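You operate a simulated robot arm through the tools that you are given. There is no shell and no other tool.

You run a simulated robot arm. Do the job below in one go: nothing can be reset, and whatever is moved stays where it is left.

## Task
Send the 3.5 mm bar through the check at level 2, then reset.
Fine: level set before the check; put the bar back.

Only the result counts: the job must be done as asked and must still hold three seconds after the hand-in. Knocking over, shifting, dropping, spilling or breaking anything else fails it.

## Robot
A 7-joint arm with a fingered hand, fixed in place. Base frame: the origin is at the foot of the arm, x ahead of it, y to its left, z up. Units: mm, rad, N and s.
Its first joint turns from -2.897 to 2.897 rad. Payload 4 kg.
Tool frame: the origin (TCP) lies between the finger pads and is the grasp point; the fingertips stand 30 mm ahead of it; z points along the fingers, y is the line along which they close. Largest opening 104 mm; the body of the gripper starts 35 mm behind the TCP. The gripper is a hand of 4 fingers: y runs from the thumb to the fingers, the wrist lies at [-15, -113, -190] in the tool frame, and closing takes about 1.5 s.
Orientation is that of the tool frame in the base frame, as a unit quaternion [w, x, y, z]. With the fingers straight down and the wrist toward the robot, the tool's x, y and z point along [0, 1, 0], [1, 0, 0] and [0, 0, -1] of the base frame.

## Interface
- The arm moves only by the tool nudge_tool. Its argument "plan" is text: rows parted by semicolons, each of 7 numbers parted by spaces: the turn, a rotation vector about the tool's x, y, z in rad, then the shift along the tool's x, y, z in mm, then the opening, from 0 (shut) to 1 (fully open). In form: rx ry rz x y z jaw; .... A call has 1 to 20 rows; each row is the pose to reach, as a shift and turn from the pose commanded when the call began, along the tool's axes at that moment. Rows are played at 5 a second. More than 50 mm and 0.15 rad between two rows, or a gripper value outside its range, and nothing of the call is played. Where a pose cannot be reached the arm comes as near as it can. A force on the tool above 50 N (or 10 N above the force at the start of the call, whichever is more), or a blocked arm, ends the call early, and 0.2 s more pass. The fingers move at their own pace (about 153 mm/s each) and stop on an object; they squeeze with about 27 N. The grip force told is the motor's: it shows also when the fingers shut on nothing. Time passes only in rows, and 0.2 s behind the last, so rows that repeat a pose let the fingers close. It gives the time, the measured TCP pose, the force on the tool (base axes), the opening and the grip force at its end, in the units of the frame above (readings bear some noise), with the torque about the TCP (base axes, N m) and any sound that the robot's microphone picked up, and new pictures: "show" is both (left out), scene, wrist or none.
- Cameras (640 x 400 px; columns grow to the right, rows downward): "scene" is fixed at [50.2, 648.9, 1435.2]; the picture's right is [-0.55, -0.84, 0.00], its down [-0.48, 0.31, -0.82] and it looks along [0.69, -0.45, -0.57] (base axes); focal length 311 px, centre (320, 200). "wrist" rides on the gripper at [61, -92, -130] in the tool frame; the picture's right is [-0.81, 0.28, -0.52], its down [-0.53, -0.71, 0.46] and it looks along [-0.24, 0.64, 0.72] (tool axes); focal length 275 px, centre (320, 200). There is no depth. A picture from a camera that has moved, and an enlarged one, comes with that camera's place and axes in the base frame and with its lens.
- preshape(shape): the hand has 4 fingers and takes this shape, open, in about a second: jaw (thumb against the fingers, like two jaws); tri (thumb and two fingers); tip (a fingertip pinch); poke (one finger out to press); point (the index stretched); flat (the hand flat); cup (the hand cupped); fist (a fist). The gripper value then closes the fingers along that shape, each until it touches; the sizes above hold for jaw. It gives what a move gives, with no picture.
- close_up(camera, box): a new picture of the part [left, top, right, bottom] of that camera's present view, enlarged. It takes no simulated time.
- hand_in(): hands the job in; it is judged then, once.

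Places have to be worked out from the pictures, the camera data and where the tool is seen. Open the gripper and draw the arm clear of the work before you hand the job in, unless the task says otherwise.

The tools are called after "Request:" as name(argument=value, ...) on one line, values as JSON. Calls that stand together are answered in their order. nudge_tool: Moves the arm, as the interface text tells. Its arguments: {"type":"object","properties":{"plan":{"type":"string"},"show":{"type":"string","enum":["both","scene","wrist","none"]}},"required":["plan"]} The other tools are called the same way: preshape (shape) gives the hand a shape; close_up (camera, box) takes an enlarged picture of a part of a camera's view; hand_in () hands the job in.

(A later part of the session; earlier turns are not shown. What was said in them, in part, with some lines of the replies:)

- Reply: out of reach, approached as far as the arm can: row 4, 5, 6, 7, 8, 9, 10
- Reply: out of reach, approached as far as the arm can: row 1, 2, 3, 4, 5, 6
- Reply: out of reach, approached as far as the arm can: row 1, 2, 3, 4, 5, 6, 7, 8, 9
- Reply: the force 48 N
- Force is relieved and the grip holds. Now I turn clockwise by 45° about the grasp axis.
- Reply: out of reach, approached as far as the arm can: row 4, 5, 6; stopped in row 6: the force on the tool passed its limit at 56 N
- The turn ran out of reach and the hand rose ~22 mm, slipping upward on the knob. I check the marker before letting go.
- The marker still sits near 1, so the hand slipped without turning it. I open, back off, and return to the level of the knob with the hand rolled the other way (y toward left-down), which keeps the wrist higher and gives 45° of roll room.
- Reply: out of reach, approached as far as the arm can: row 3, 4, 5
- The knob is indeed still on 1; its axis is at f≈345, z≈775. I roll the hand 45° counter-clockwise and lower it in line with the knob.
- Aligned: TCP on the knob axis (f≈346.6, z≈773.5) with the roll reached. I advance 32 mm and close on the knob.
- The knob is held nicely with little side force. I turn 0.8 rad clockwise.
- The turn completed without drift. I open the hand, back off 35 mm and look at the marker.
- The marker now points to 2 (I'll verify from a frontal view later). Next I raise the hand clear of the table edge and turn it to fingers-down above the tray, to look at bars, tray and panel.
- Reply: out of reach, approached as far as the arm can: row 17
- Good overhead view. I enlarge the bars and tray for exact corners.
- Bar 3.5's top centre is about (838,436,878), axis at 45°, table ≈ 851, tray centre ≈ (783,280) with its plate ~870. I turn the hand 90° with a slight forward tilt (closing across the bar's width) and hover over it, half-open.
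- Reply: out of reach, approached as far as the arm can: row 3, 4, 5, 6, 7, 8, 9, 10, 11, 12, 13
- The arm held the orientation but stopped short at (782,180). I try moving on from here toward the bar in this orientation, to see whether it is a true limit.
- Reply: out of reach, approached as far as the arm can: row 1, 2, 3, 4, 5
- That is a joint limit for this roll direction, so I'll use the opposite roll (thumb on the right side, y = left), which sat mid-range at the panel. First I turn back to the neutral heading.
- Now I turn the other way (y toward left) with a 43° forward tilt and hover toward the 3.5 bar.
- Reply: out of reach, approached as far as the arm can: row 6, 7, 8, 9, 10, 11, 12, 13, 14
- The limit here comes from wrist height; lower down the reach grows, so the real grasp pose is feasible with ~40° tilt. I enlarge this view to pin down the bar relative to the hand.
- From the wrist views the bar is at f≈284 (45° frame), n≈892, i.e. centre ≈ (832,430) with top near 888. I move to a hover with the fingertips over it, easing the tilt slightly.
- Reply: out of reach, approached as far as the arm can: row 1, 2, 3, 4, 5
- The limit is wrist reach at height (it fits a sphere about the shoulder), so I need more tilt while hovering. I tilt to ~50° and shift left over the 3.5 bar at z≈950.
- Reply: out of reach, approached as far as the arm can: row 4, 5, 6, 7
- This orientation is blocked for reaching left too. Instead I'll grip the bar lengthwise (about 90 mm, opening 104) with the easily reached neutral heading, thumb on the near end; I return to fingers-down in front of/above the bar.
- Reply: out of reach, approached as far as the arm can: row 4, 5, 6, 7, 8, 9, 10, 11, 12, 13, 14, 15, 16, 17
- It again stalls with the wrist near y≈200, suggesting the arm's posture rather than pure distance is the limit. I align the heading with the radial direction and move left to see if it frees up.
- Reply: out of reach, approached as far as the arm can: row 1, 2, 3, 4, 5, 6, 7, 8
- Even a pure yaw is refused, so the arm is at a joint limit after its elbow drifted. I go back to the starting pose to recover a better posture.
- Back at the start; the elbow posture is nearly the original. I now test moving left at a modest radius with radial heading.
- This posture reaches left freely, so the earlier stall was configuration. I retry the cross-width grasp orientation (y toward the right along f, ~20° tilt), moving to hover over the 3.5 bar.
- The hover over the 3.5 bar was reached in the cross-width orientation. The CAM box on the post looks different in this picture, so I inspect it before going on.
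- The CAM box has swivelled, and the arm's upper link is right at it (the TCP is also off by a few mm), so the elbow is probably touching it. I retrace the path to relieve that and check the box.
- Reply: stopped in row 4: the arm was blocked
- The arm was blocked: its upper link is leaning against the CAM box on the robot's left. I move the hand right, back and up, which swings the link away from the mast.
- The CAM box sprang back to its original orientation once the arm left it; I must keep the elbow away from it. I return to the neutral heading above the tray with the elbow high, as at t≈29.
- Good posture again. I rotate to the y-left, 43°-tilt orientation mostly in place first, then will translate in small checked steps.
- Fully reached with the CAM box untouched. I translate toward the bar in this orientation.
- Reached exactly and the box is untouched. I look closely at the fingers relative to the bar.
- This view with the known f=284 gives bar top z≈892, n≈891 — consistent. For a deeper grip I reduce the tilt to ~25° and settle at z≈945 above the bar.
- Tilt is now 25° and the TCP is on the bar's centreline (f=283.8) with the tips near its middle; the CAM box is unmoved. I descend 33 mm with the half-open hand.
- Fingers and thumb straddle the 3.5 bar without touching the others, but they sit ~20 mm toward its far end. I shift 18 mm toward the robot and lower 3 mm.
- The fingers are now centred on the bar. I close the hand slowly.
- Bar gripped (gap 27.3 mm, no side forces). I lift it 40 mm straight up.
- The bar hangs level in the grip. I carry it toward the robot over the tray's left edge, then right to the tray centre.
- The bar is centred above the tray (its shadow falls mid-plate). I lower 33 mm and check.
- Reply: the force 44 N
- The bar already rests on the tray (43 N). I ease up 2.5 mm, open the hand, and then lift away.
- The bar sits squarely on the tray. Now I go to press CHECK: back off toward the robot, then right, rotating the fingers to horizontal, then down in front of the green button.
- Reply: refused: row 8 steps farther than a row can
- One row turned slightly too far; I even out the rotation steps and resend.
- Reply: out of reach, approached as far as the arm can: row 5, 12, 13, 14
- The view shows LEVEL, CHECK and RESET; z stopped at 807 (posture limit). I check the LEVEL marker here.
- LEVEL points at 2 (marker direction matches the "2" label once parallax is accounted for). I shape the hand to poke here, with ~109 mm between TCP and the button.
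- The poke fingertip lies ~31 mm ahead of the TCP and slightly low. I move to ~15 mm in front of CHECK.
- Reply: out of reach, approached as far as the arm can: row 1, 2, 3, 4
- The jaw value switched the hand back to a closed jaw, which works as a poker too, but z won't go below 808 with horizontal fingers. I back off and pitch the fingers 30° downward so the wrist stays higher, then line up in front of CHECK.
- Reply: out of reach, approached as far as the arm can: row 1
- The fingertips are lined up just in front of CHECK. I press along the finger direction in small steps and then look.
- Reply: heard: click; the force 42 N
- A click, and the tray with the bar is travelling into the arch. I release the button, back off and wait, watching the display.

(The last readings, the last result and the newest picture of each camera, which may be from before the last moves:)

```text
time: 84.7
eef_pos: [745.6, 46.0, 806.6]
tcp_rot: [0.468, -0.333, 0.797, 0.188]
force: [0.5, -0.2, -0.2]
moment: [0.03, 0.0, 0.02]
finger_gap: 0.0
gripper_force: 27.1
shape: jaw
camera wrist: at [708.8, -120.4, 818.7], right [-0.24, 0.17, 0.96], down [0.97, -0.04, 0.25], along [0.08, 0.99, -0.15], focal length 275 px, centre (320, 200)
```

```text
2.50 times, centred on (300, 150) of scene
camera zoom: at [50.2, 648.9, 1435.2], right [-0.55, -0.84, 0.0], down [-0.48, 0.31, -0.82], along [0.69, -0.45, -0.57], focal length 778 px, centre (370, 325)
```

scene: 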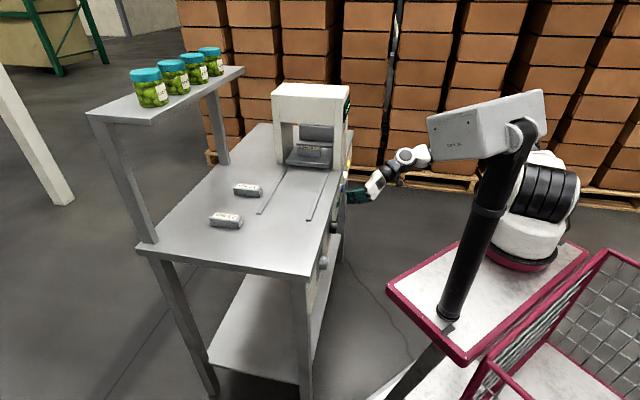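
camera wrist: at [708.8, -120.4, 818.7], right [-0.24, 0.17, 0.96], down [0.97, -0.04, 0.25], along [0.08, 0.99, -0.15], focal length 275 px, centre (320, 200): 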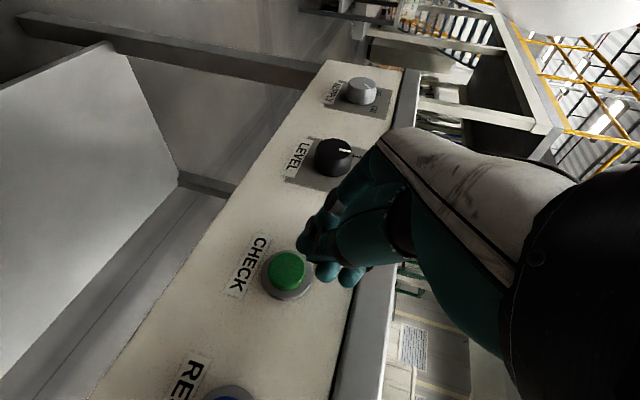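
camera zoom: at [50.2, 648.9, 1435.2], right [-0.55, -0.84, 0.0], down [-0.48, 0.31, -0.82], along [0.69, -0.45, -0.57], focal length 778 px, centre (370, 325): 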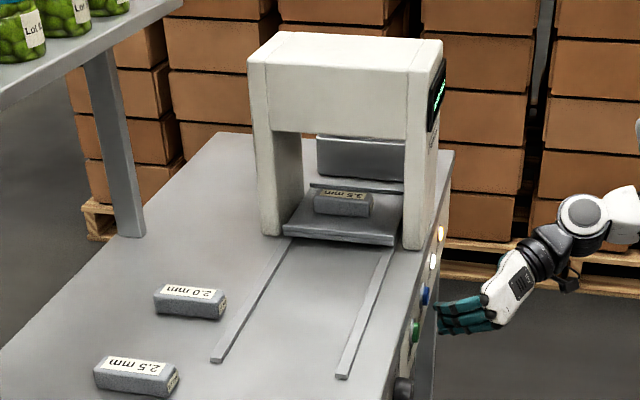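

The METAL lamp has lit with the bar under the arch. I wait a bit more to see whether the tray moves on.

Request:
nudge_tool(plan="0 0 0 0 0 0 0;0 0 0 0 0 0 0;0 0 0 0 0 0 0;0 0 0 0 0 0 0;0 0 0 0 0 0 0;0 0 0 0 0 0 0;0 0 0 0 0 0 0;0 0 0 0 0 0 0;0 0 0 0 0 0 0;0 0 0 0 0 0 0", show="none")

Request:
close_up(camera="scene", box=[230, 70, 370, 230])

Request:
close_up(camera="scene", box=[330, 80, 370, 200])

```text
time: 86.9
eef_pos: [746.8, 46.5, 805.8]
tcp_rot: [0.468, -0.333, 0.797, 0.187]
force: [-0.1, -0.4, -0.3]
moment: [0.05, 0.0, 0.0]
finger_gap: 0.0
gripper_force: 27.0
shape: jaw
```

```text
2.50 times, centred on (300, 150) of scene
camera zoom: at [50.2, 648.9, 1435.2], right [-0.55, -0.84, 0.0], down [-0.48, 0.31, -0.82], along [0.69, -0.45, -0.57], focal length 778 px, centre (370, 325)
```

zoom: 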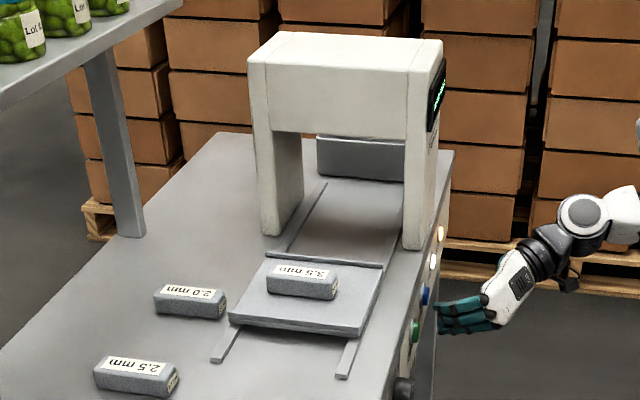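

```text
3.33 times, centred on (350, 140) of scene
camera zoom: at [50.2, 648.9, 1435.2], right [-0.55, -0.84, 0.0], down [-0.48, 0.31, -0.82], along [0.69, -0.45, -0.57], focal length 1037 px, centre (220, 400)
```

zoom: 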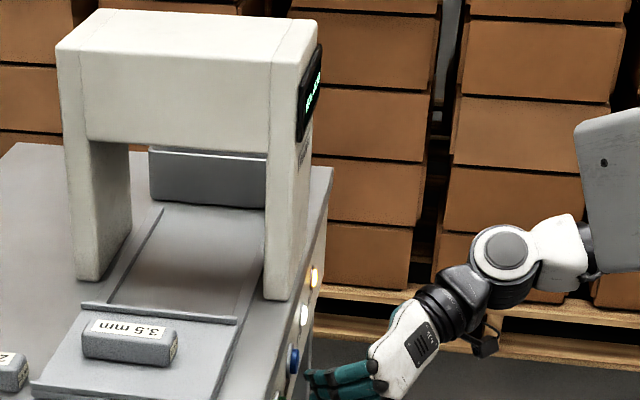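

The tray is coming back on its own with the bar; METAL stays lit. I slide the hand 99 mm right to line up with RESET.

Request:
nudge_tool(plan="0 0 0 0 -33 -1 0;0 0 0 .5 -66 -2 0;0 0 0 .8 -99 -2.6 0;0 0 0 .8 -99 -2.6 0")

Request:
close_up(camera="wrist", box=[180, 160, 400, 360])

Request:
close_up(camera="scene", box=[230, 110, 390, 240])

```text
time: 87.9
eef_pos: [816.4, -27.8, 809.3]
tcp_rot: [0.469, -0.332, 0.797, 0.188]
force: [0.8, -0.2, -0.1]
moment: [-0.01, 0.0, -0.01]
finger_gap: 0.0
gripper_force: 26.7
shape: jaw
camera wrist: at [779.2, -193.1, 821.0], right [-0.24, 0.17, 0.96], down [0.97, -0.04, 0.25], along [0.08, 0.99, -0.15], focal length 275 px, centre (320, 200)
```

scene: 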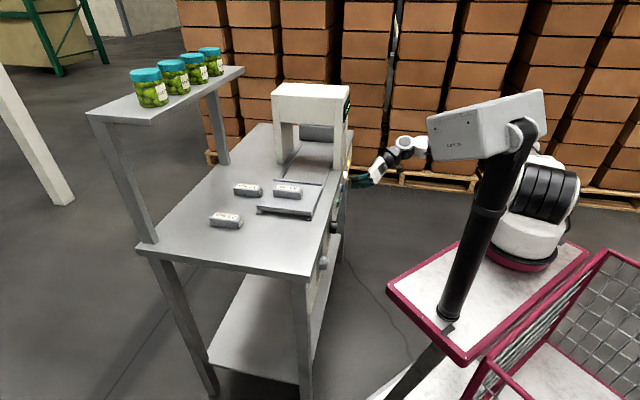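
wrist: 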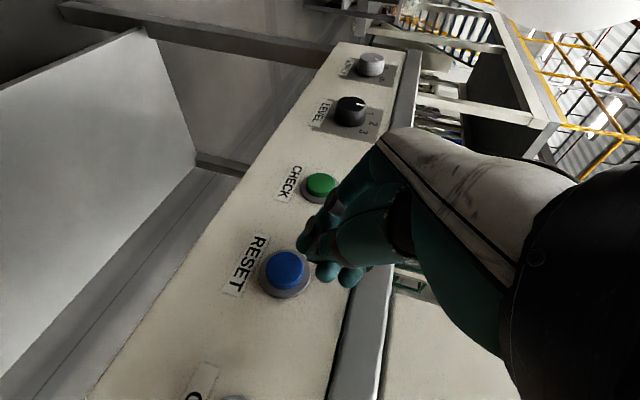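

```text
2.00 times, centred on (290, 260) of wrist
camera zoom: at [779.2, -193.1, 821.0], right [-0.24, 0.17, 0.96], down [0.97, -0.04, 0.25], along [0.08, 0.99, -0.15], focal length 551 px, centre (380, 80)
```

zoom: 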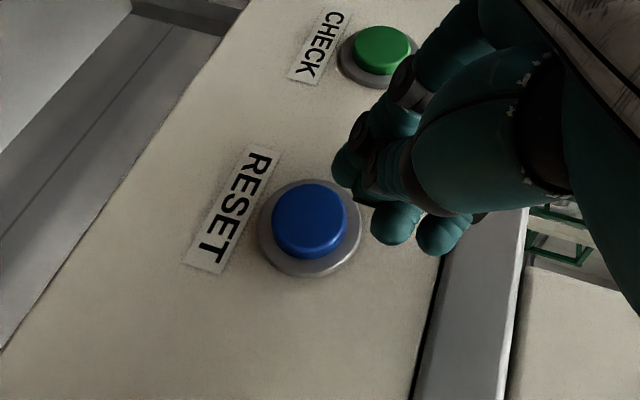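

```text
3.08 times, centred on (310, 175) of scene
camera zoom: at [50.2, 648.9, 1435.2], right [-0.55, -0.84, 0.0], down [-0.48, 0.31, -0.82], along [0.69, -0.45, -0.57], focal length 957 px, centre (351, 277)
```

zoom: 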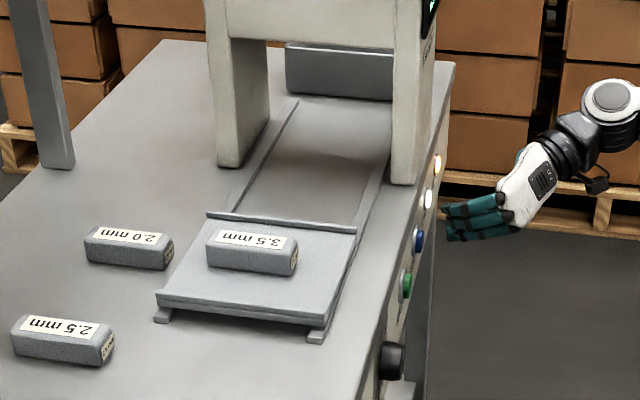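

The tray is home, and RESET sits in the picture exactly where CHECK sat before my press. I press RESET the same way.

Request:
nudge_tool(plan="0 0 0 0 0 10 0;0 0 0 0 0 20 0;0 0 0 0 0 28 0;0 0 0 0 0 33 0;0 0 0 0 0 37 0;0 0 0 0 0 39 0;0 0 0 0 0 39 0", show="none")

Request:
close_up(camera="scene", box=[320, 80, 400, 220])

```text
time: 89.5
eef_pos: [838.1, -2.9, 789.4]
tcp_rot: [0.467, -0.333, 0.797, 0.187]
force: [-14.2, -13.3, 3.1]
moment: [0.06, -0.1, -0.01]
finger_gap: 0.1
gripper_force: 26.9
shape: jaw
heard: click
```

```text
2.86 times, centred on (360, 150) of scene
camera zoom: at [50.2, 648.9, 1435.2], right [-0.55, -0.84, 0.0], down [-0.48, 0.31, -0.82], along [0.69, -0.45, -0.57], focal length 889 px, centre (206, 343)
```

zoom: 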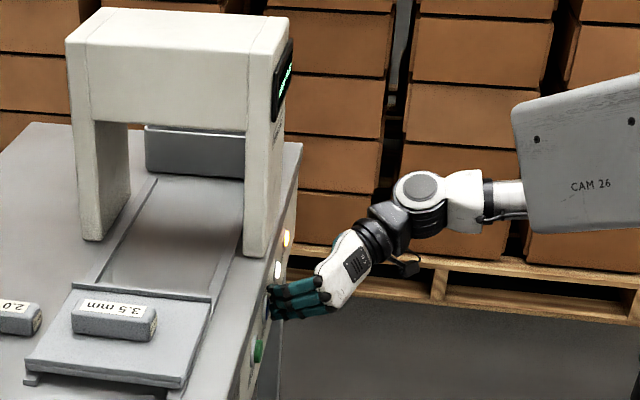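

A click was heard, but the METAL lamp still looks lit. I release and look again.

Request:
nudge_tool(plan="0 0 0 0 0 -12 0;0 0 0 0 0 -26 0;0 0 0 0 0 -40 0;0 0 0 0 0 -40 0;0 0 0 0 0 -40 0")

Request:
close_up(camera="scene", box=[320, 80, 400, 220])

Request:
close_up(camera="scene", box=[335, 90, 360, 115])

```text
time: 90.7
eef_pos: [814.1, -25.2, 809.0]
tcp_rot: [0.468, -0.332, 0.797, 0.188]
force: [1.0, 0.0, 1.0]
moment: [0.0, -0.03, 0.04]
finger_gap: 0.3
gripper_force: 26.9
shape: jaw
camera wrist: at [777.1, -191.6, 820.4], right [-0.24, 0.17, 0.96], down [0.97, -0.04, 0.25], along [0.08, 0.99, -0.15], focal length 275 px, centre (320, 200)
```

scene: 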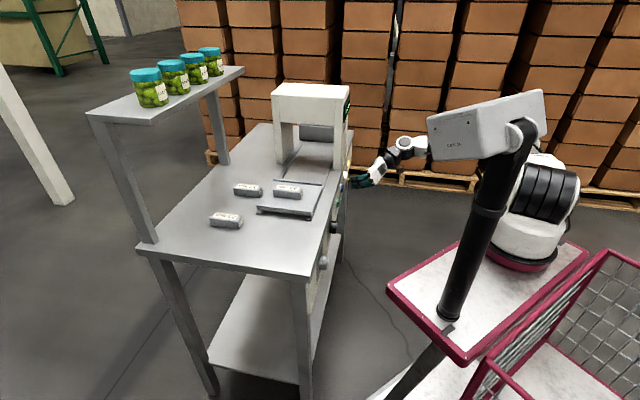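
wrist: 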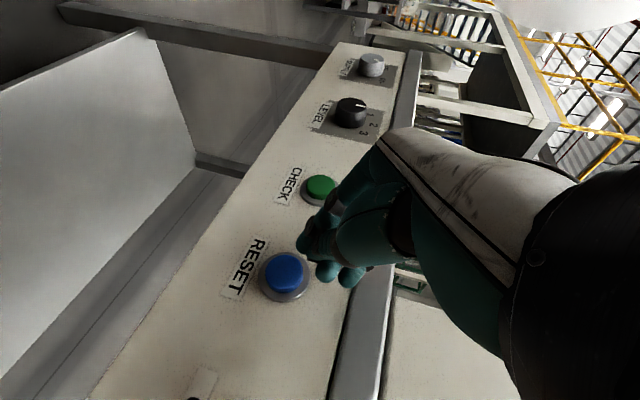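

```text
2.86 times, centred on (360, 150) of scene
camera zoom: at [50.2, 648.9, 1435.2], right [-0.55, -0.84, 0.0], down [-0.48, 0.31, -0.82], along [0.69, -0.45, -0.57], focal length 889 px, centre (206, 343)
```

zoom: 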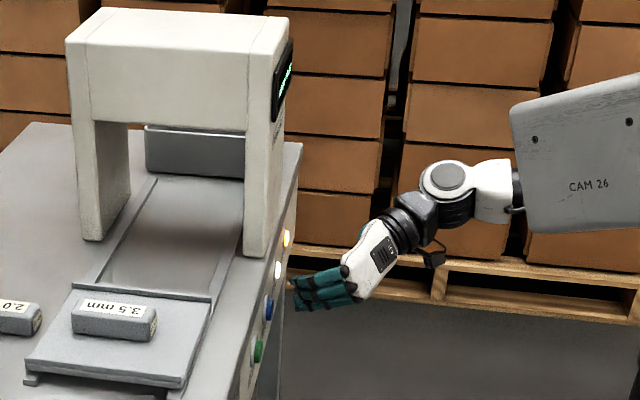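

```text
16.00 times, centred on (348, 102) of scene
camera zoom: at [50.2, 648.9, 1435.2], right [-0.55, -0.84, 0.0], down [-0.48, 0.31, -0.82], along [0.69, -0.45, -0.57], focal length 4977 px, centre (-120, 1760)
```

zoom: 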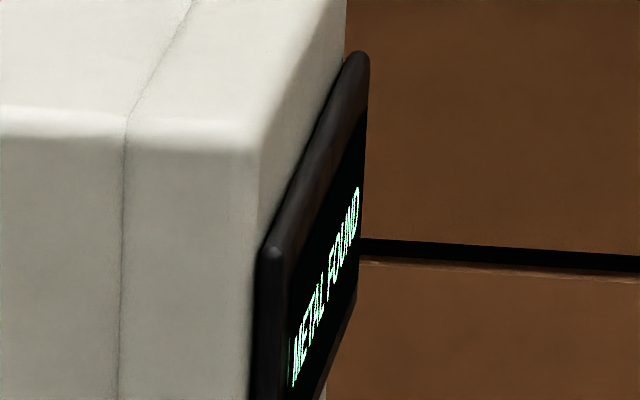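

The display reads METAL FOUND and the lamp is still on, so a short press was not enough. I press RESET a bit deeper and hold it for a couple of seconds.

Request:
nudge_tool(plan="0 0 0 0 0 12 0;0 0 0 0 0 24 0;0 0 0 0 0 33 0;0 0 0 0 0 39 0;0 0 0 0 0 41 0;0 0 0 0 0 41 0;0 0 0 0 0 41 0;0 0 0 0 0 41 0;0 0 0 0 0 41 0;0 0 0 0 0 41 0;0 0 0 0 0 41 0;0 0 0 0 0 41 0;0 0 0 0 0 41 0;0 0 0 0 0 41 0;0 0 0 0 0 41 0;0 0 0 0 0 41 0;0 0 0 0 0 41 0", show="none")

Request:
close_up(camera="scene", box=[320, 80, 400, 220])

Request:
close_up(camera="scene", box=[335, 90, 360, 115])

```text
time: 94.3
eef_pos: [839.7, -1.7, 789.6]
tcp_rot: [0.468, -0.332, 0.797, 0.187]
force: [-26.4, -26.0, -2.7]
moment: [-0.05, 0.08, -0.1]
finger_gap: 0.0
gripper_force: 26.5
shape: jaw
heard: click
```

```text
2.86 times, centred on (360, 150) of scene
camera zoom: at [50.2, 648.9, 1435.2], right [-0.55, -0.84, 0.0], down [-0.48, 0.31, -0.82], along [0.69, -0.45, -0.57], focal length 889 px, centre (206, 343)
```

zoom: 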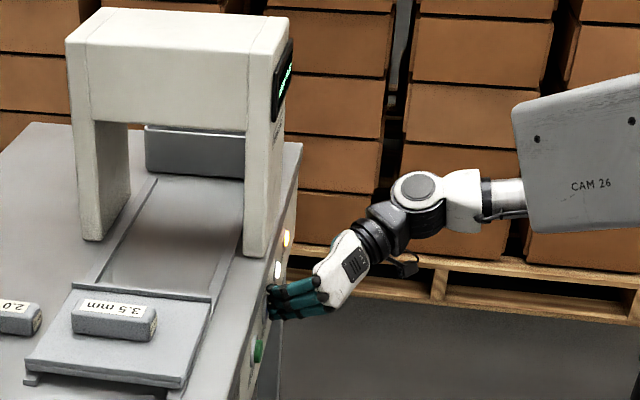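

```text
16.00 times, centred on (348, 102) of scene
camera zoom: at [50.2, 648.9, 1435.2], right [-0.55, -0.84, 0.0], down [-0.48, 0.31, -0.82], along [0.69, -0.45, -0.57], focal length 4977 px, centre (-120, 1760)
```

zoom: 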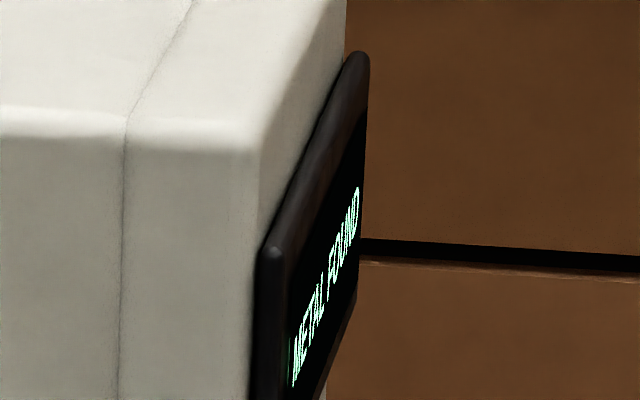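

Even held, RESET is refused while the bar is on the tray — METAL FOUND remains. So I'll put the bar back first and then reset: I retreat, rise, swing left and return above the bar.

Request:
nudge_tool(plan="0 0 0 0 0 -45 0;0 0 0 -36 -.6 -69 0;0 0 0 -72 -1.2 -93 0;0 0 0 -108 -1.8 -117.5 0;0 0 0 -144.5 -2.4 -141.6 0;0 .069 0 -145 45.3 -142 0;0 .138 0 -145.5 93 -142.5 0;0 .207 0 -146 140.8 -143 0;0 .276 0 -146.5 188.5 -143.4 0;0 .345 0 -147 236.3 -143.9 0;0 .415 0 -169.5 236.6 -104.2 0;0 .484 0 -191.9 236.9 -64.5 0;0 .553 0 -214.4 237.2 -24.8 0.6;0 .622 0 -236.8 237.5 14.9 0.6;0 .622 0 -236.8 237.5 14.9 0.6;0 .622 0 -236.8 237.5 14.9 0.6")

Request:
close_up(camera="scene", box=[225, 145, 355, 245])

Request:
close_up(camera="wrist", box=[0, 80, 400, 400])

```text
time: 97.7
eef_pos: [760.5, 261.9, 986.2]
tcp_rot: [0.201, -0.374, 0.902, 0.076]
force: [0.6, -0.1, -0.2]
moment: [0.02, 0.04, 0.01]
finger_gap: 57.2
gripper_force: 0.1
shape: jaw
camera wrist: at [745.2, 119.1, 1079.9], right [0.16, 0.57, 0.81], down [0.98, -0.03, -0.18], along [-0.08, 0.82, -0.56], focal length 275 px, centre (320, 200)
```

scene: 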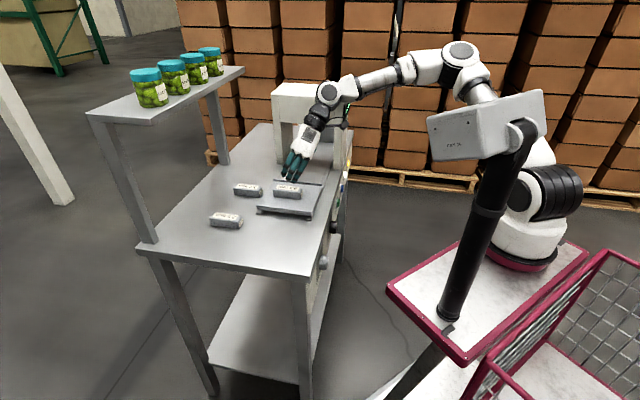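
wrist: 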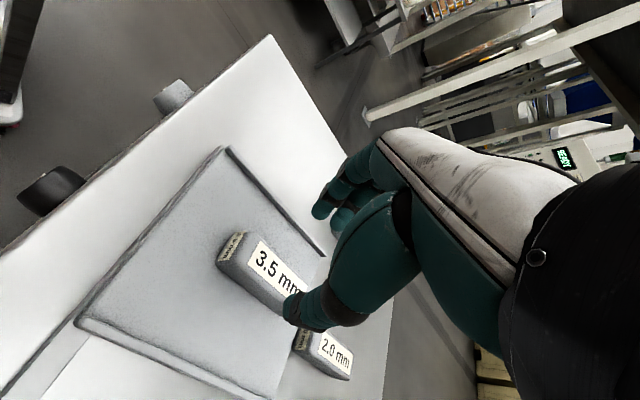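

```text
4.00 times, centred on (290, 195) of scene
camera zoom: at [50.2, 648.9, 1435.2], right [-0.55, -0.84, 0.0], down [-0.48, 0.31, -0.82], along [0.69, -0.45, -0.57], focal length 1244 px, centre (440, 220)
```

zoom: 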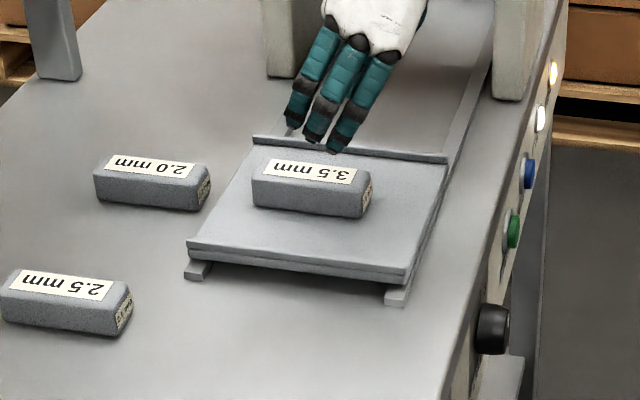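

```text
1.25 times, centred on (200, 240) of wrist
camera zoom: at [745.2, 119.1, 1079.9], right [0.16, 0.57, 0.81], down [0.98, -0.03, -0.18], along [-0.08, 0.82, -0.56], focal length 344 px, centre (470, 150)
```

zoom: 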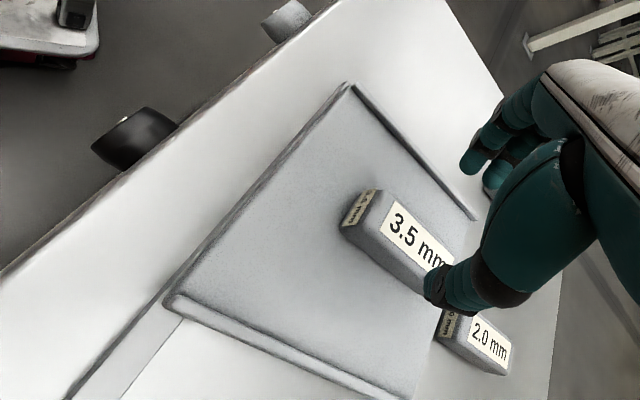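

The bar lies exactly where I left it on the tray. I descend to the same grasp pose and close.

Request:
nudge_tool(plan="0 0 0 5 -.5 11 0.6;0 0 0 10 -1 22 0.6;0 0 0 15 -1.5 33 0.6;0 0 0 20 -1.6 44 0.6;0 0 0 25.5 -1.6 55.4 0.6;0 0 0 25.5 -1.6 55.4 0.4;0 0 0 25.5 -1.6 55.4 0.2;0 0 0 25.5 -1.6 55.4 0;0 0 0 25.5 -1.6 55.4 0;0 0 0 25.5 -1.6 55.4 0;0 0 0 25.5 -1.6 55.4 0", show="none")

Request:
close_up(camera="scene", box=[225, 145, 355, 245])

Request:
close_up(camera="wrist", box=[100, 80, 400, 400])

```text
time: 100.1
eef_pos: [764.8, 258.0, 924.4]
tcp_rot: [0.202, -0.374, 0.902, 0.076]
force: [0.3, -0.6, -0.1]
moment: [0.03, 0.05, 0.01]
finger_gap: 26.7
gripper_force: 27.0
shape: tri
```

```text
4.00 times, centred on (290, 195) of scene
camera zoom: at [50.2, 648.9, 1435.2], right [-0.55, -0.84, 0.0], down [-0.48, 0.31, -0.82], along [0.69, -0.45, -0.57], focal length 1244 px, centre (440, 220)
```

zoom: 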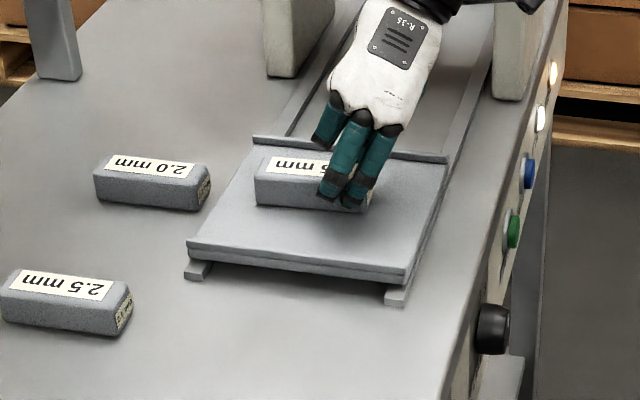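

```text
1.25 times, centred on (250, 240) of wrist
camera zoom: at [749.2, 115.9, 1018.3], right [0.16, 0.57, 0.81], down [0.98, -0.03, -0.18], along [-0.08, 0.82, -0.56], focal length 344 px, centre (408, 150)
```

zoom: 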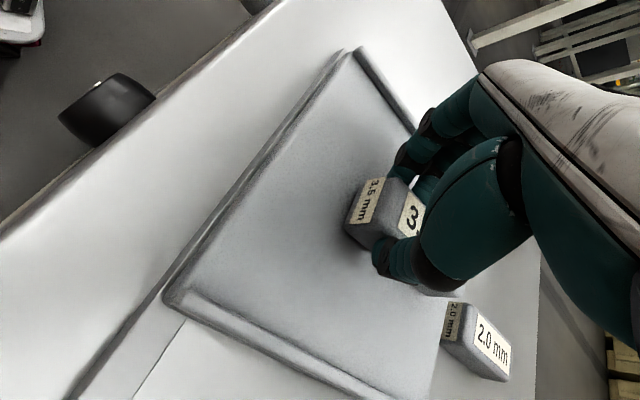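

The grip closed at 26.7 mm (thumb and two fingers on the bar). I lift 35 mm and check that it stays level.

Request:
nudge_tool(plan="0 0 0 -3 0 -6.4 0;0 0 0 -7 0 -15 0;0 0 0 -12.8 0 -27.2 0;0 0 0 -15 0 -32 0;0 0 0 -15 0 -32 0", show="none")

Request:
close_up(camera="scene", box=[225, 145, 355, 245])

Request:
close_up(camera="wrist", box=[100, 80, 400, 400])

```text
time: 101.3
eef_pos: [763.3, 258.7, 957.7]
tcp_rot: [0.202, -0.374, 0.902, 0.077]
force: [0.5, 0.5, -0.4]
moment: [-0.02, 0.0, -0.03]
finger_gap: 26.7
gripper_force: 27.0
shape: tri
```

```text
4.00 times, centred on (290, 195) of scene
camera zoom: at [50.2, 648.9, 1435.2], right [-0.55, -0.84, 0.0], down [-0.48, 0.31, -0.82], along [0.69, -0.45, -0.57], focal length 1244 px, centre (440, 220)
```

zoom: 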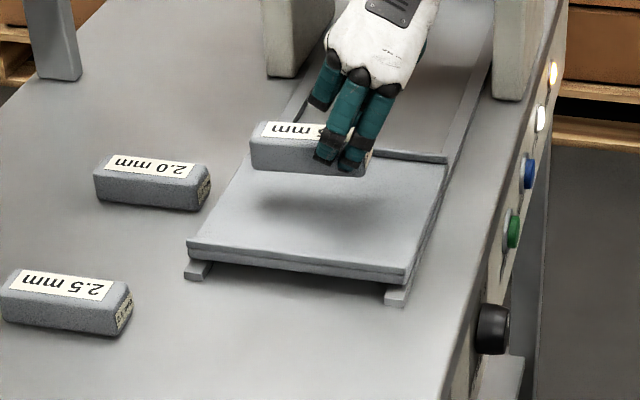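

```text
1.25 times, centred on (250, 240) of wrist
camera zoom: at [748.6, 116.9, 1051.9], right [0.16, 0.57, 0.81], down [0.98, -0.03, -0.18], along [-0.08, 0.82, -0.56], focal length 344 px, centre (408, 150)
```

zoom: 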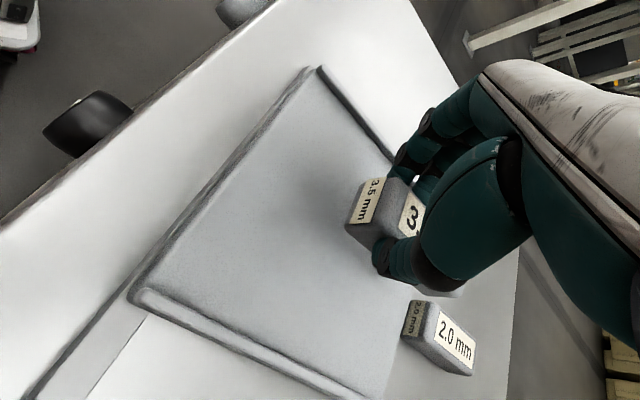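

The bar hangs level. I carry it back: left first, then outward over its original spot.

Request:
nudge_tool(plan="0 0 0 0 24 0 0;0 0 0 0 48 0 0;0 0 0 0 71.5 0 0;0 0 0 -31 71.5 17.7 0;0 0 0 -62 71.5 35.4 0;0 0 0 -92 71.5 53 0;0 0 0 -122.8 71.5 70.8 0;0 0 0 -122.8 71.5 70.8 0")

Request:
close_up(camera="scene", box=[195, 145, 325, 245])

Request:
close_up(camera="wrist", box=[150, 120, 400, 400])

```text
time: 103.1
eef_pos: [812.9, 407.0, 948.0]
tcp_rot: [0.202, -0.374, 0.902, 0.076]
force: [1.1, -0.7, -1.2]
moment: [-0.03, 0.0, 0.0]
finger_gap: 26.8
gripper_force: 26.8
shape: tri
camera wrist: at [798.7, 265.3, 1041.7], right [0.16, 0.57, 0.81], down [0.98, -0.03, -0.18], along [-0.08, 0.82, -0.56], focal length 275 px, centre (320, 200)
```

scene: 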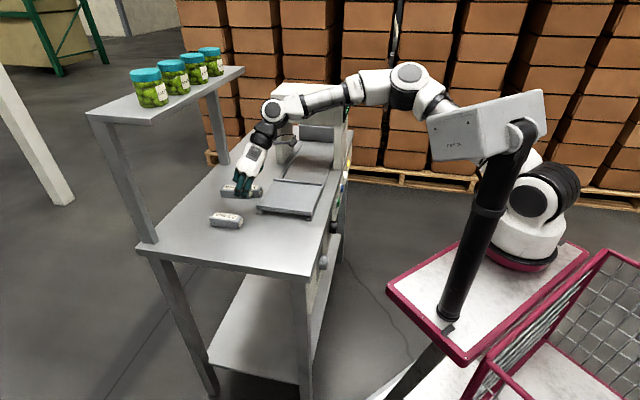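
wrist: 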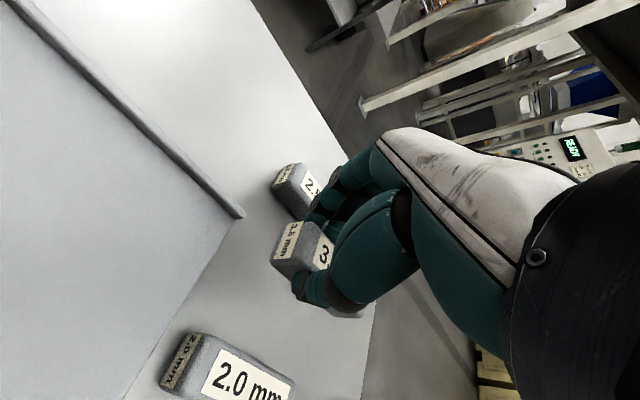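

```text
4.00 times, centred on (260, 195) of scene
camera zoom: at [50.2, 648.9, 1435.2], right [-0.55, -0.84, 0.0], down [-0.48, 0.31, -0.82], along [0.69, -0.45, -0.57], focal length 1244 px, centre (560, 220)
```

zoom: 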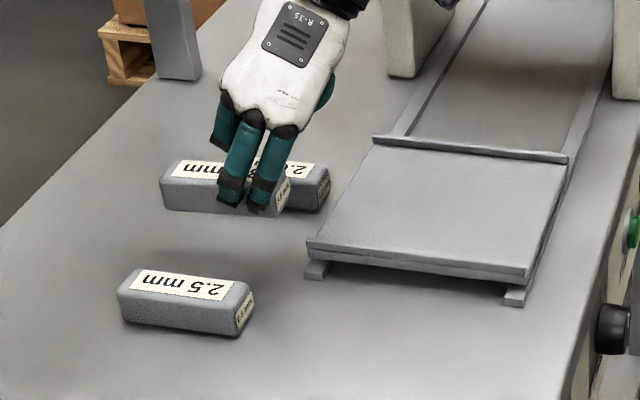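

```text
1.43 times, centred on (275, 260) of wrist
camera zoom: at [798.7, 265.3, 1041.7], right [0.16, 0.57, 0.81], down [0.98, -0.03, -0.18], along [-0.08, 0.82, -0.56], focal length 393 px, centre (384, 114)
```

zoom: 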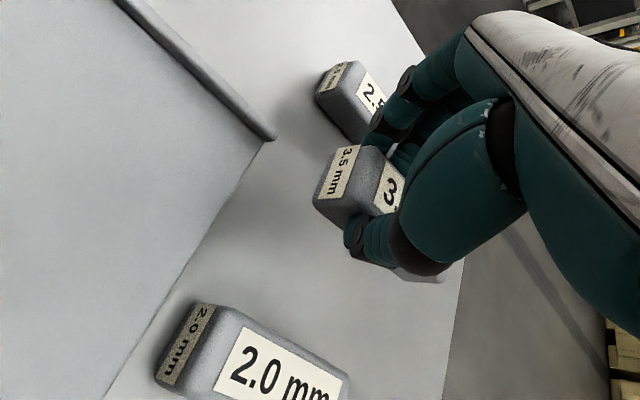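

The bar hovers over its original spot, matching the lift-off picture. I lower 41 mm, close to touchdown.

Request:
nudge_tool(plan="0 0 0 4 0 9.5 0;0 0 0 8 0 19 0;0 0 0 12 0 28.5 0;0 0 0 16.3 0 37.8 0;0 0 0 16.3 0 37.8 0", show="none")

Request:
close_up(camera="scene", box=[195, 155, 295, 245])

Request:
close_up(camera="wrist", box=[150, 120, 400, 400])

```text
time: 104.3
eef_pos: [814.5, 408.3, 905.3]
tcp_rot: [0.202, -0.374, 0.902, 0.077]
force: [0.5, -0.8, -1.9]
moment: [-0.02, 0.06, -0.01]
finger_gap: 26.4
gripper_force: 27.1
shape: tri
```

```text
4.44 times, centred on (245, 200) of scene
camera zoom: at [50.2, 648.9, 1435.2], right [-0.55, -0.84, 0.0], down [-0.48, 0.31, -0.82], along [0.69, -0.45, -0.57], focal length 1382 px, centre (653, 200)
```

zoom: 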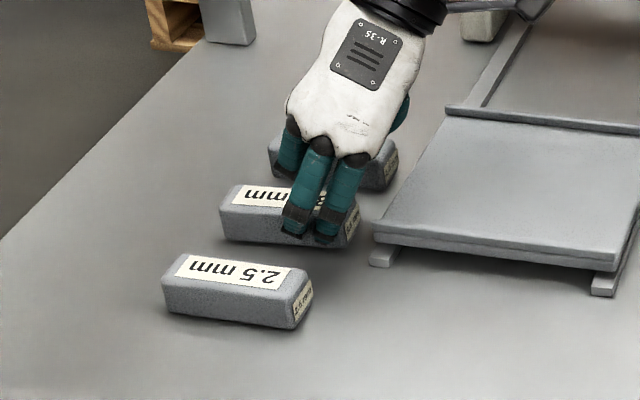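

```text
1.43 times, centred on (275, 260) of wrist
camera zoom: at [799.2, 265.6, 998.9], right [0.16, 0.57, 0.81], down [0.98, -0.03, -0.18], along [-0.08, 0.82, -0.56], focal length 393 px, centre (384, 114)
```

zoom: 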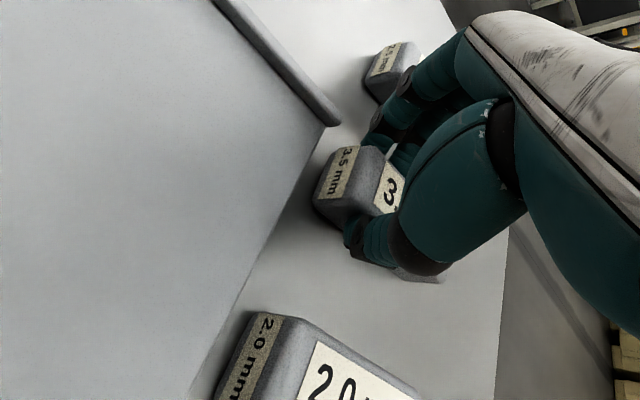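

It is about 2–3 mm above the table, in the original position. I lower in 1 mm steps.

Request:
nudge_tool(plan="0 0 0 .4 0 .9 0;0 0 0 .85 0 1.8 0;0 0 0 1.3 0 2.7 0;0 0 0 1.3 0 2.7 0", show="none")

```text
time: 105.3
eef_pos: [814.3, 409.5, 902.1]
tcp_rot: [0.202, -0.374, 0.902, 0.077]
force: [0.8, -1.1, 4.8]
moment: [0.02, 0.0, -0.04]
finger_gap: 26.8
gripper_force: 26.7
shape: tri
```

Touchdown felt (5 N). I open the hand gently and rise.

Request:
nudge_tool(plan="0 0 0 0 0 .3 0.1;0 0 0 0 0 .3 0.3;0 0 0 0 0 .3 0.45;0 0 0 0 0 .3 0.55;0 0 0 0 0 .3 0.55;0 0 0 0 0 .3 0.55;0 0 0 -4 0 -9 0.55;0 0 0 -9 0 -20 0.55;0 0 0 -17 0 -37 0.55;0 0 0 -17 0 -37 0.55")

Request:
close_up(camera="scene", box=[195, 155, 295, 245])

Request:
close_up(camera="wrist", box=[150, 120, 400, 400])

```text
time: 107.5
eef_pos: [814.0, 410.2, 941.9]
tcp_rot: [0.201, -0.374, 0.902, 0.077]
force: [-0.3, -0.4, 0.5]
moment: [0.04, -0.04, 0.01]
finger_gap: 52.5
gripper_force: 0.0
shape: jaw
camera wrist: at [799.3, 267.8, 1035.1], right [0.16, 0.57, 0.81], down [0.98, -0.03, -0.18], along [-0.08, 0.82, -0.56], focal length 275 px, centre (320, 200)
```

scene: 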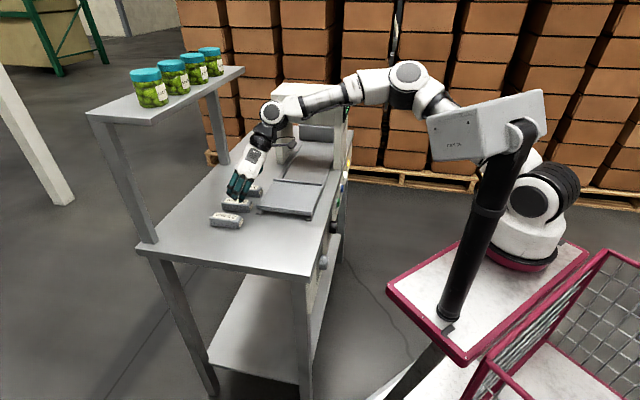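
wrist: 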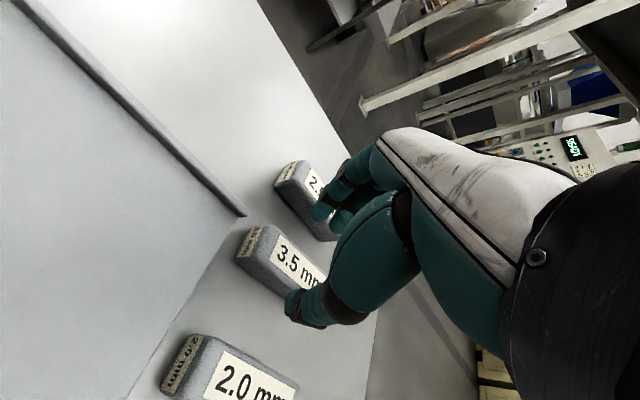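

```text
4.44 times, centred on (245, 200) of scene
camera zoom: at [50.2, 648.9, 1435.2], right [-0.55, -0.84, 0.0], down [-0.48, 0.31, -0.82], along [0.69, -0.45, -0.57], focal length 1382 px, centre (653, 200)
```

zoom: 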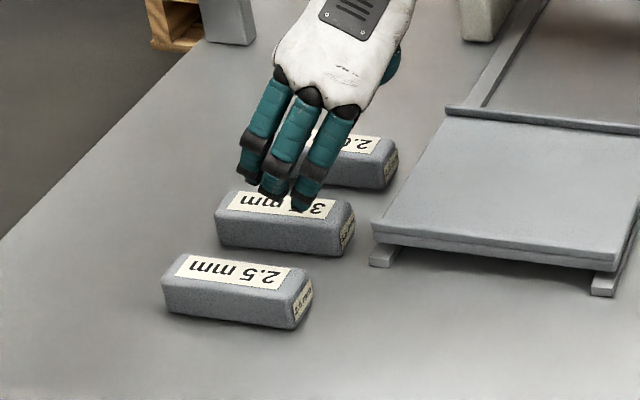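

```text
1.43 times, centred on (275, 260) of wrist
camera zoom: at [799.3, 267.8, 1035.1], right [0.16, 0.57, 0.81], down [0.98, -0.03, -0.18], along [-0.08, 0.82, -0.56], focal length 393 px, centre (384, 114)
```

zoom: 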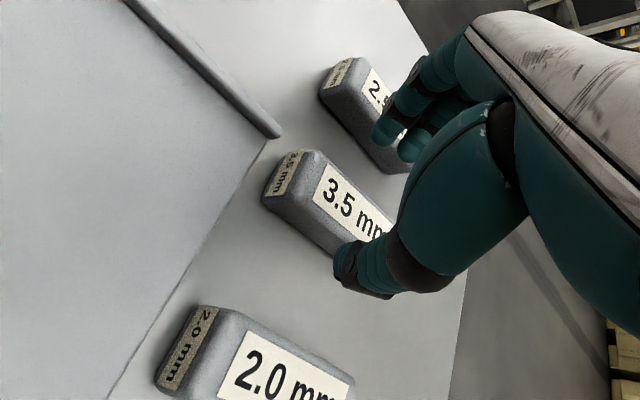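

The 3.5 bar is back in its row, neighbours untouched, tray empty. I travel the reverse route back to the pose in front of RESET with the hand closed.

Request:
nudge_tool(plan="0 0 0 28 0 -25 0.55;0 0 0 56 0 -50 0.55;0 0 0 84 0 -75 0.55;0 0 0 112 0 -100 0.55;0 -.0696 0 153.4 -17.7 -119.3 0;0 -.139 0 194.7 -35.4 -138.5 0;0 -.209 0 236 -53 -157.8 0;0 -.278 0 277.3 -70.7 -177 0;0 -.348 0 277.3 -118.4 -176.7 0;0 -.418 0 277.4 -166.2 -176.3 0;0 -.487 0 277.4 -213.9 -176 0;0 -.557 0 277.5 -261.7 -175.6 0;0 -.626 0 277.5 -309.4 -175.3 0;0 -.626 0 292.5 -308.8 -134.2 0;0 -.626 0 307.5 -308.2 -93.1 0;0 -.626 0 322.4 -307.6 -52 0;0 -.626 0 337.4 -307 -10.9 0;0 -.626 0 337.4 -307 -10.9 0")

Request:
close_up(camera="wrist", box=[180, 160, 400, 360])

Request:
close_up(camera="scene", box=[320, 80, 400, 220])

```text
time: 111.3
eef_pos: [809.4, -27.9, 809.5]
tcp_rot: [0.47, -0.333, 0.796, 0.188]
force: [0.4, 0.2, 0.8]
moment: [0.0, -0.04, -0.04]
finger_gap: 0.1
gripper_force: 26.9
shape: jaw
camera wrist: at [771.4, -193.9, 821.0], right [-0.24, 0.16, 0.96], down [0.97, -0.04, 0.25], along [0.08, 0.99, -0.15], focal length 275 px, centre (320, 200)
```

scene: 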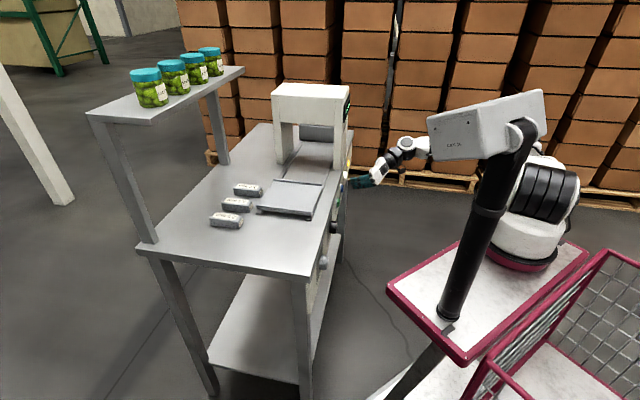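
wrist: 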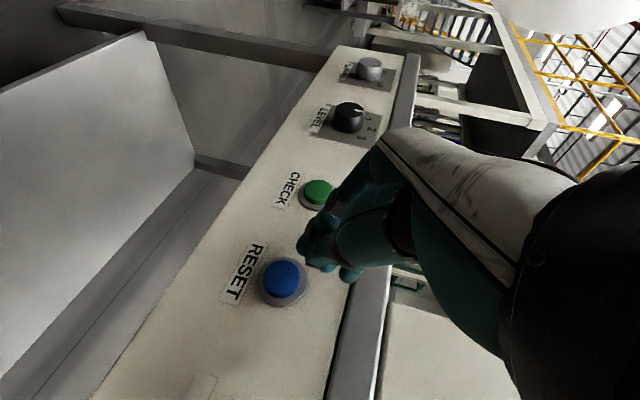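

```text
2.00 times, centred on (290, 260) of wrist
camera zoom: at [771.4, -193.9, 821.0], right [-0.24, 0.16, 0.96], down [0.97, -0.04, 0.25], along [0.08, 0.99, -0.15], focal length 551 px, centre (380, 80)
```

zoom: 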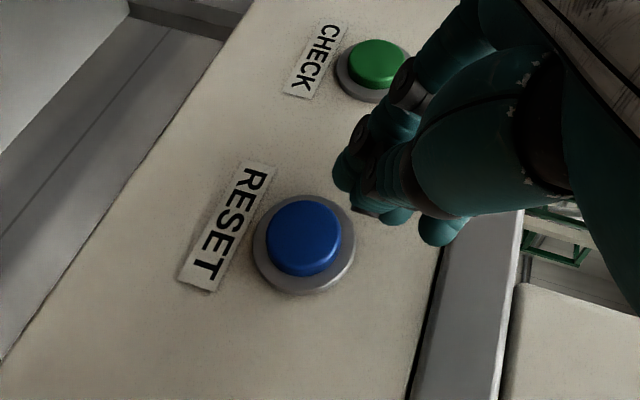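

```text
2.86 times, centred on (360, 150) of scene
camera zoom: at [50.2, 648.9, 1435.2], right [-0.55, -0.84, 0.0], down [-0.48, 0.31, -0.82], along [0.69, -0.45, -0.57], focal length 889 px, centre (206, 343)
```

zoom: 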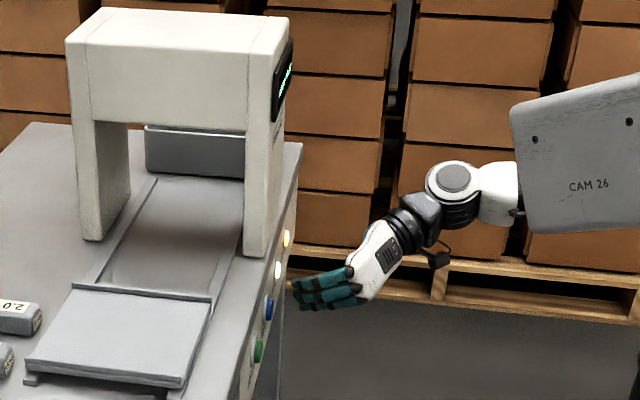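

Tray is empty and I'm in front of RESET again (about 5 mm further back). I press it, holding briefly.

Request:
nudge_tool(plan="0 0 0 0 -3 12 0;0 0 0 0 -3 25 0;0 0 0 0 -3 35 0;0 0 0 0 -3 41 0;0 0 0 0 -3 44 0;0 0 0 0 -3 46 0;0 0 0 0 -3 46 0;0 0 0 0 -3 46 0", show="none")

Request:
close_up(camera="scene", box=[320, 80, 400, 220])

Request:
close_up(camera="scene", box=[335, 90, 360, 115])

```text
time: 113.1
eef_pos: [840.9, -4.3, 791.8]
tcp_rot: [0.471, -0.332, 0.795, 0.187]
force: [-27.3, -31.9, 21.6]
moment: [0.39, -0.58, -0.34]
finger_gap: 0.0
gripper_force: 27.0
shape: jaw
heard: click
```

```text
2.86 times, centred on (360, 150) of scene
camera zoom: at [50.2, 648.9, 1435.2], right [-0.55, -0.84, 0.0], down [-0.48, 0.31, -0.82], along [0.69, -0.45, -0.57], focal length 889 px, centre (206, 343)
```

zoom: 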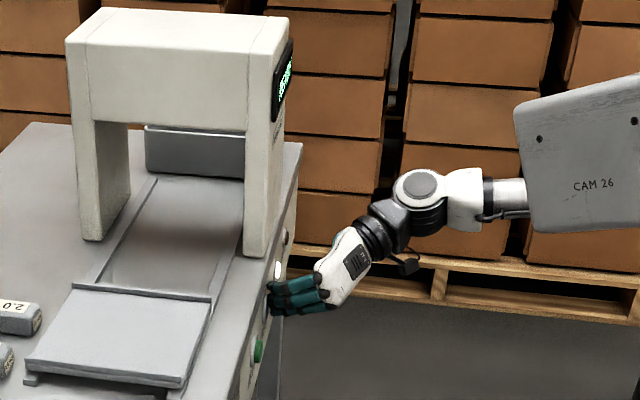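

```text
16.00 times, centred on (348, 102) of scene
camera zoom: at [50.2, 648.9, 1435.2], right [-0.55, -0.84, 0.0], down [-0.48, 0.31, -0.82], along [0.69, -0.45, -0.57], focal length 4977 px, centre (-120, 1760)
```

zoom: 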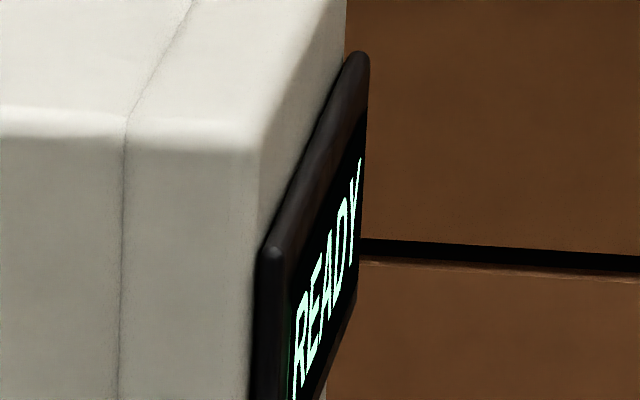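

The display reads READY and the METAL lamp is off. I release, back away, rise clear of the work and open the hand.

Request:
nudge_tool(plan="0 0 0 0 0 -20 0;0 0 0 0 0 -45 0;0 0 0 -36 0 -69 0.3;0 0 0 -72 0 -93 0.6;0 0 0 -108 0 -117 1;0 0 0 -144 0 -141 1;0 0 0 -144 0 -165 1;0 0 0 -144 0 -185 1;0 0 0 -144 0 -185 1;0 0 0 -144 0 -185 1")

Request:
close_up(camera="scene", box=[190, 70, 370, 260])

Request:
close_up(camera="scene", box=[370, 40, 640, 340])

Request:
close_up(camera="scene", box=[195, 160, 345, 250])

```text
time: 115.3
eef_pos: [774.9, -66.8, 1007.9]
tcp_rot: [0.471, -0.332, 0.796, 0.187]
force: [-0.1, 0.2, 0.3]
moment: [0.04, 0.01, -0.02]
finger_gap: 95.7
gripper_force: 0.1
shape: jaw
camera wrist: at [736.7, -233.3, 1019.2], right [-0.24, 0.16, 0.96], down [0.97, -0.04, 0.25], along [0.08, 0.99, -0.15], focal length 275 px, centre (320, 200)
```

scene: 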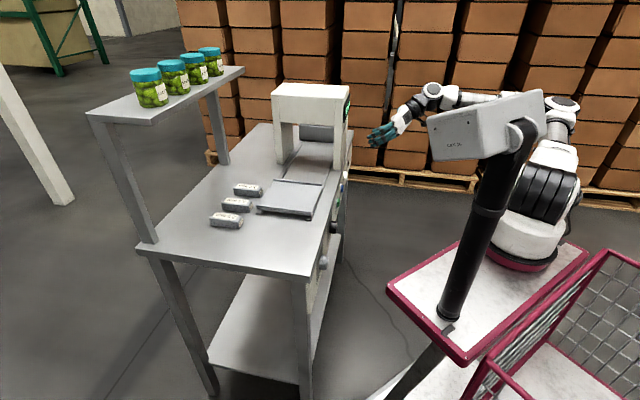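
wrist: 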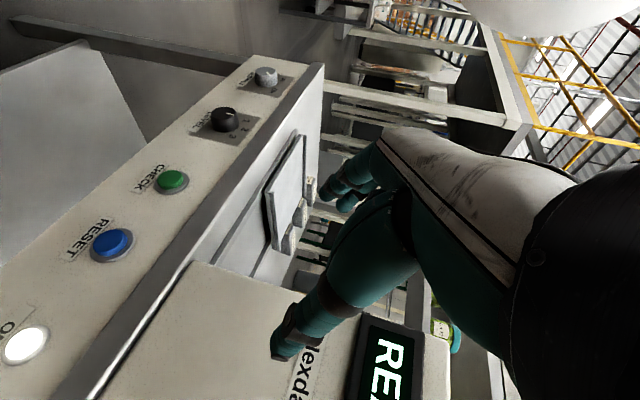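

```text
2.11 times, centred on (280, 165) of scene
camera zoom: at [50.2, 648.9, 1435.2], right [-0.55, -0.84, 0.0], down [-0.48, 0.31, -0.82], along [0.69, -0.45, -0.57], focal length 655 px, centre (404, 274)
```

zoom: 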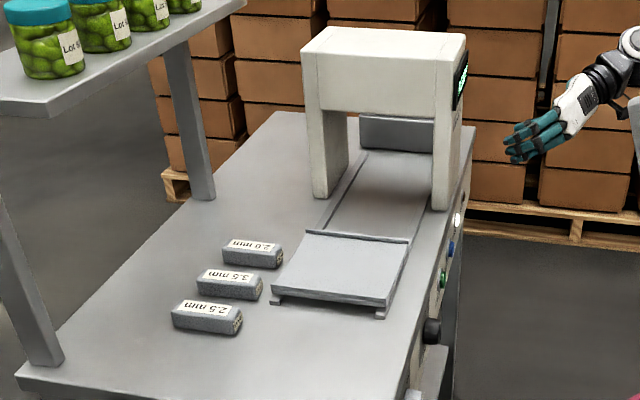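

```text
1.33 times, centred on (505, 190) of scene
camera zoom: at [50.2, 648.9, 1435.2], right [-0.55, -0.84, 0.0], down [-0.48, 0.31, -0.82], along [0.69, -0.45, -0.57], focal length 415 px, centre (73, 213)
```

zoom: 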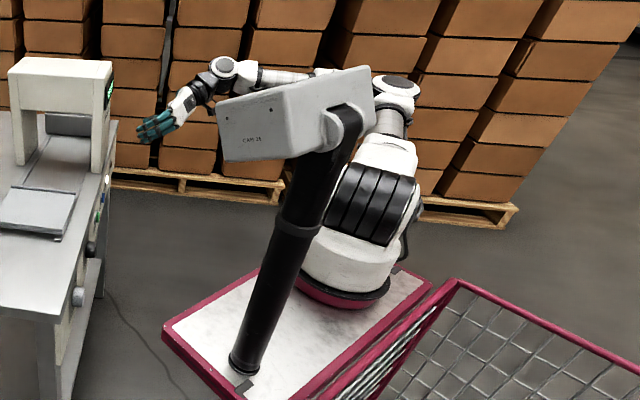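

```text
4.27 times, centred on (270, 205) of scene
camera zoom: at [50.2, 648.9, 1435.2], right [-0.55, -0.84, 0.0], down [-0.48, 0.31, -0.82], along [0.69, -0.45, -0.57], focal length 1327 px, centre (533, 179)
```

zoom: 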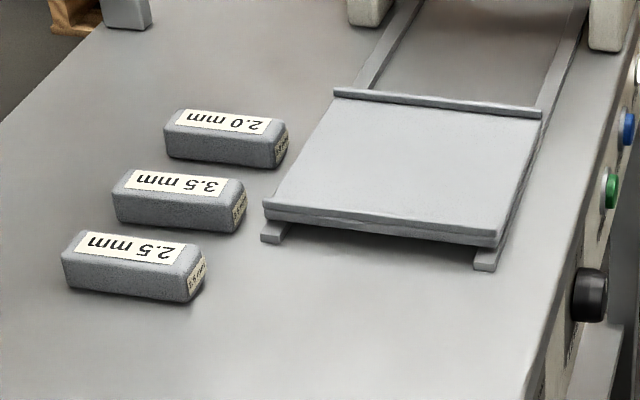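

Everything is in place: bar back within a few mm, tray home, READY shown, CAM box in its original orientation. I check the LEVEL marker once more before handing in.

Request:
close_up(camera="wrist", box=[180, 50, 310, 160])

```text
3.64 times, centred on (245, 105) of wrist
camera zoom: at [736.7, -233.3, 1019.2], right [-0.24, 0.16, 0.96], down [0.97, -0.04, 0.25], along [0.08, 0.99, -0.15], focal length 1001 px, centre (593, 546)
```

zoom: 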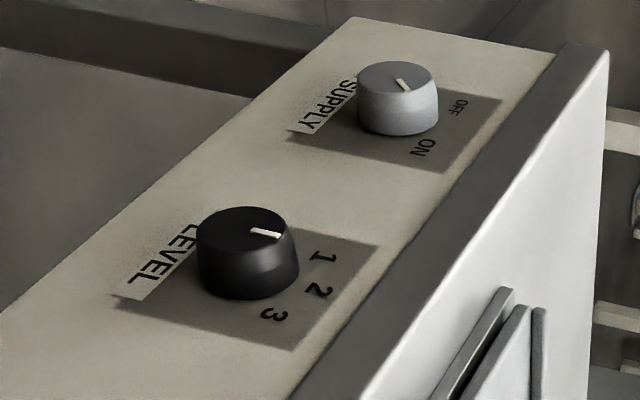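

LEVEL is at 2, SUPPLY is ON, the display shows READY, the bar is back and the hand is open and clear. I hand the job in.

Request:
hand_in()

```text
The job is handed in.
```

The job is done and handed in. The 3.5 mm bar went through the check at level 2, and the machine is reset and showing READY. I haven't seen the judging result.

- **Level:** I turned LEVEL from 1 to 2 before the check. It is still at 2.
- **Check:** I put the bar on the tray and pressed CHECK. The tray ran through the arch and came back, and the display showed METAL FOUND.
- **Reset:** RESET clicked but did nothing while the bar was on the tray, even when held. I put the bar back first, then pressed RESET again, and it cleared.
- **Bar:** It is back in its row, within about 4 mm of where it started. The other two bars look unmoved.

**Arm contact:** while I was reaching for the bar, the arm leaned against the "CAM 26" box on its mast and turned it. The box sprang back when I moved away, and in the last picture it faces the same way as at the start. If brief contact counts as shifting something, that is the one incident.

The hand is open and clear of the work.
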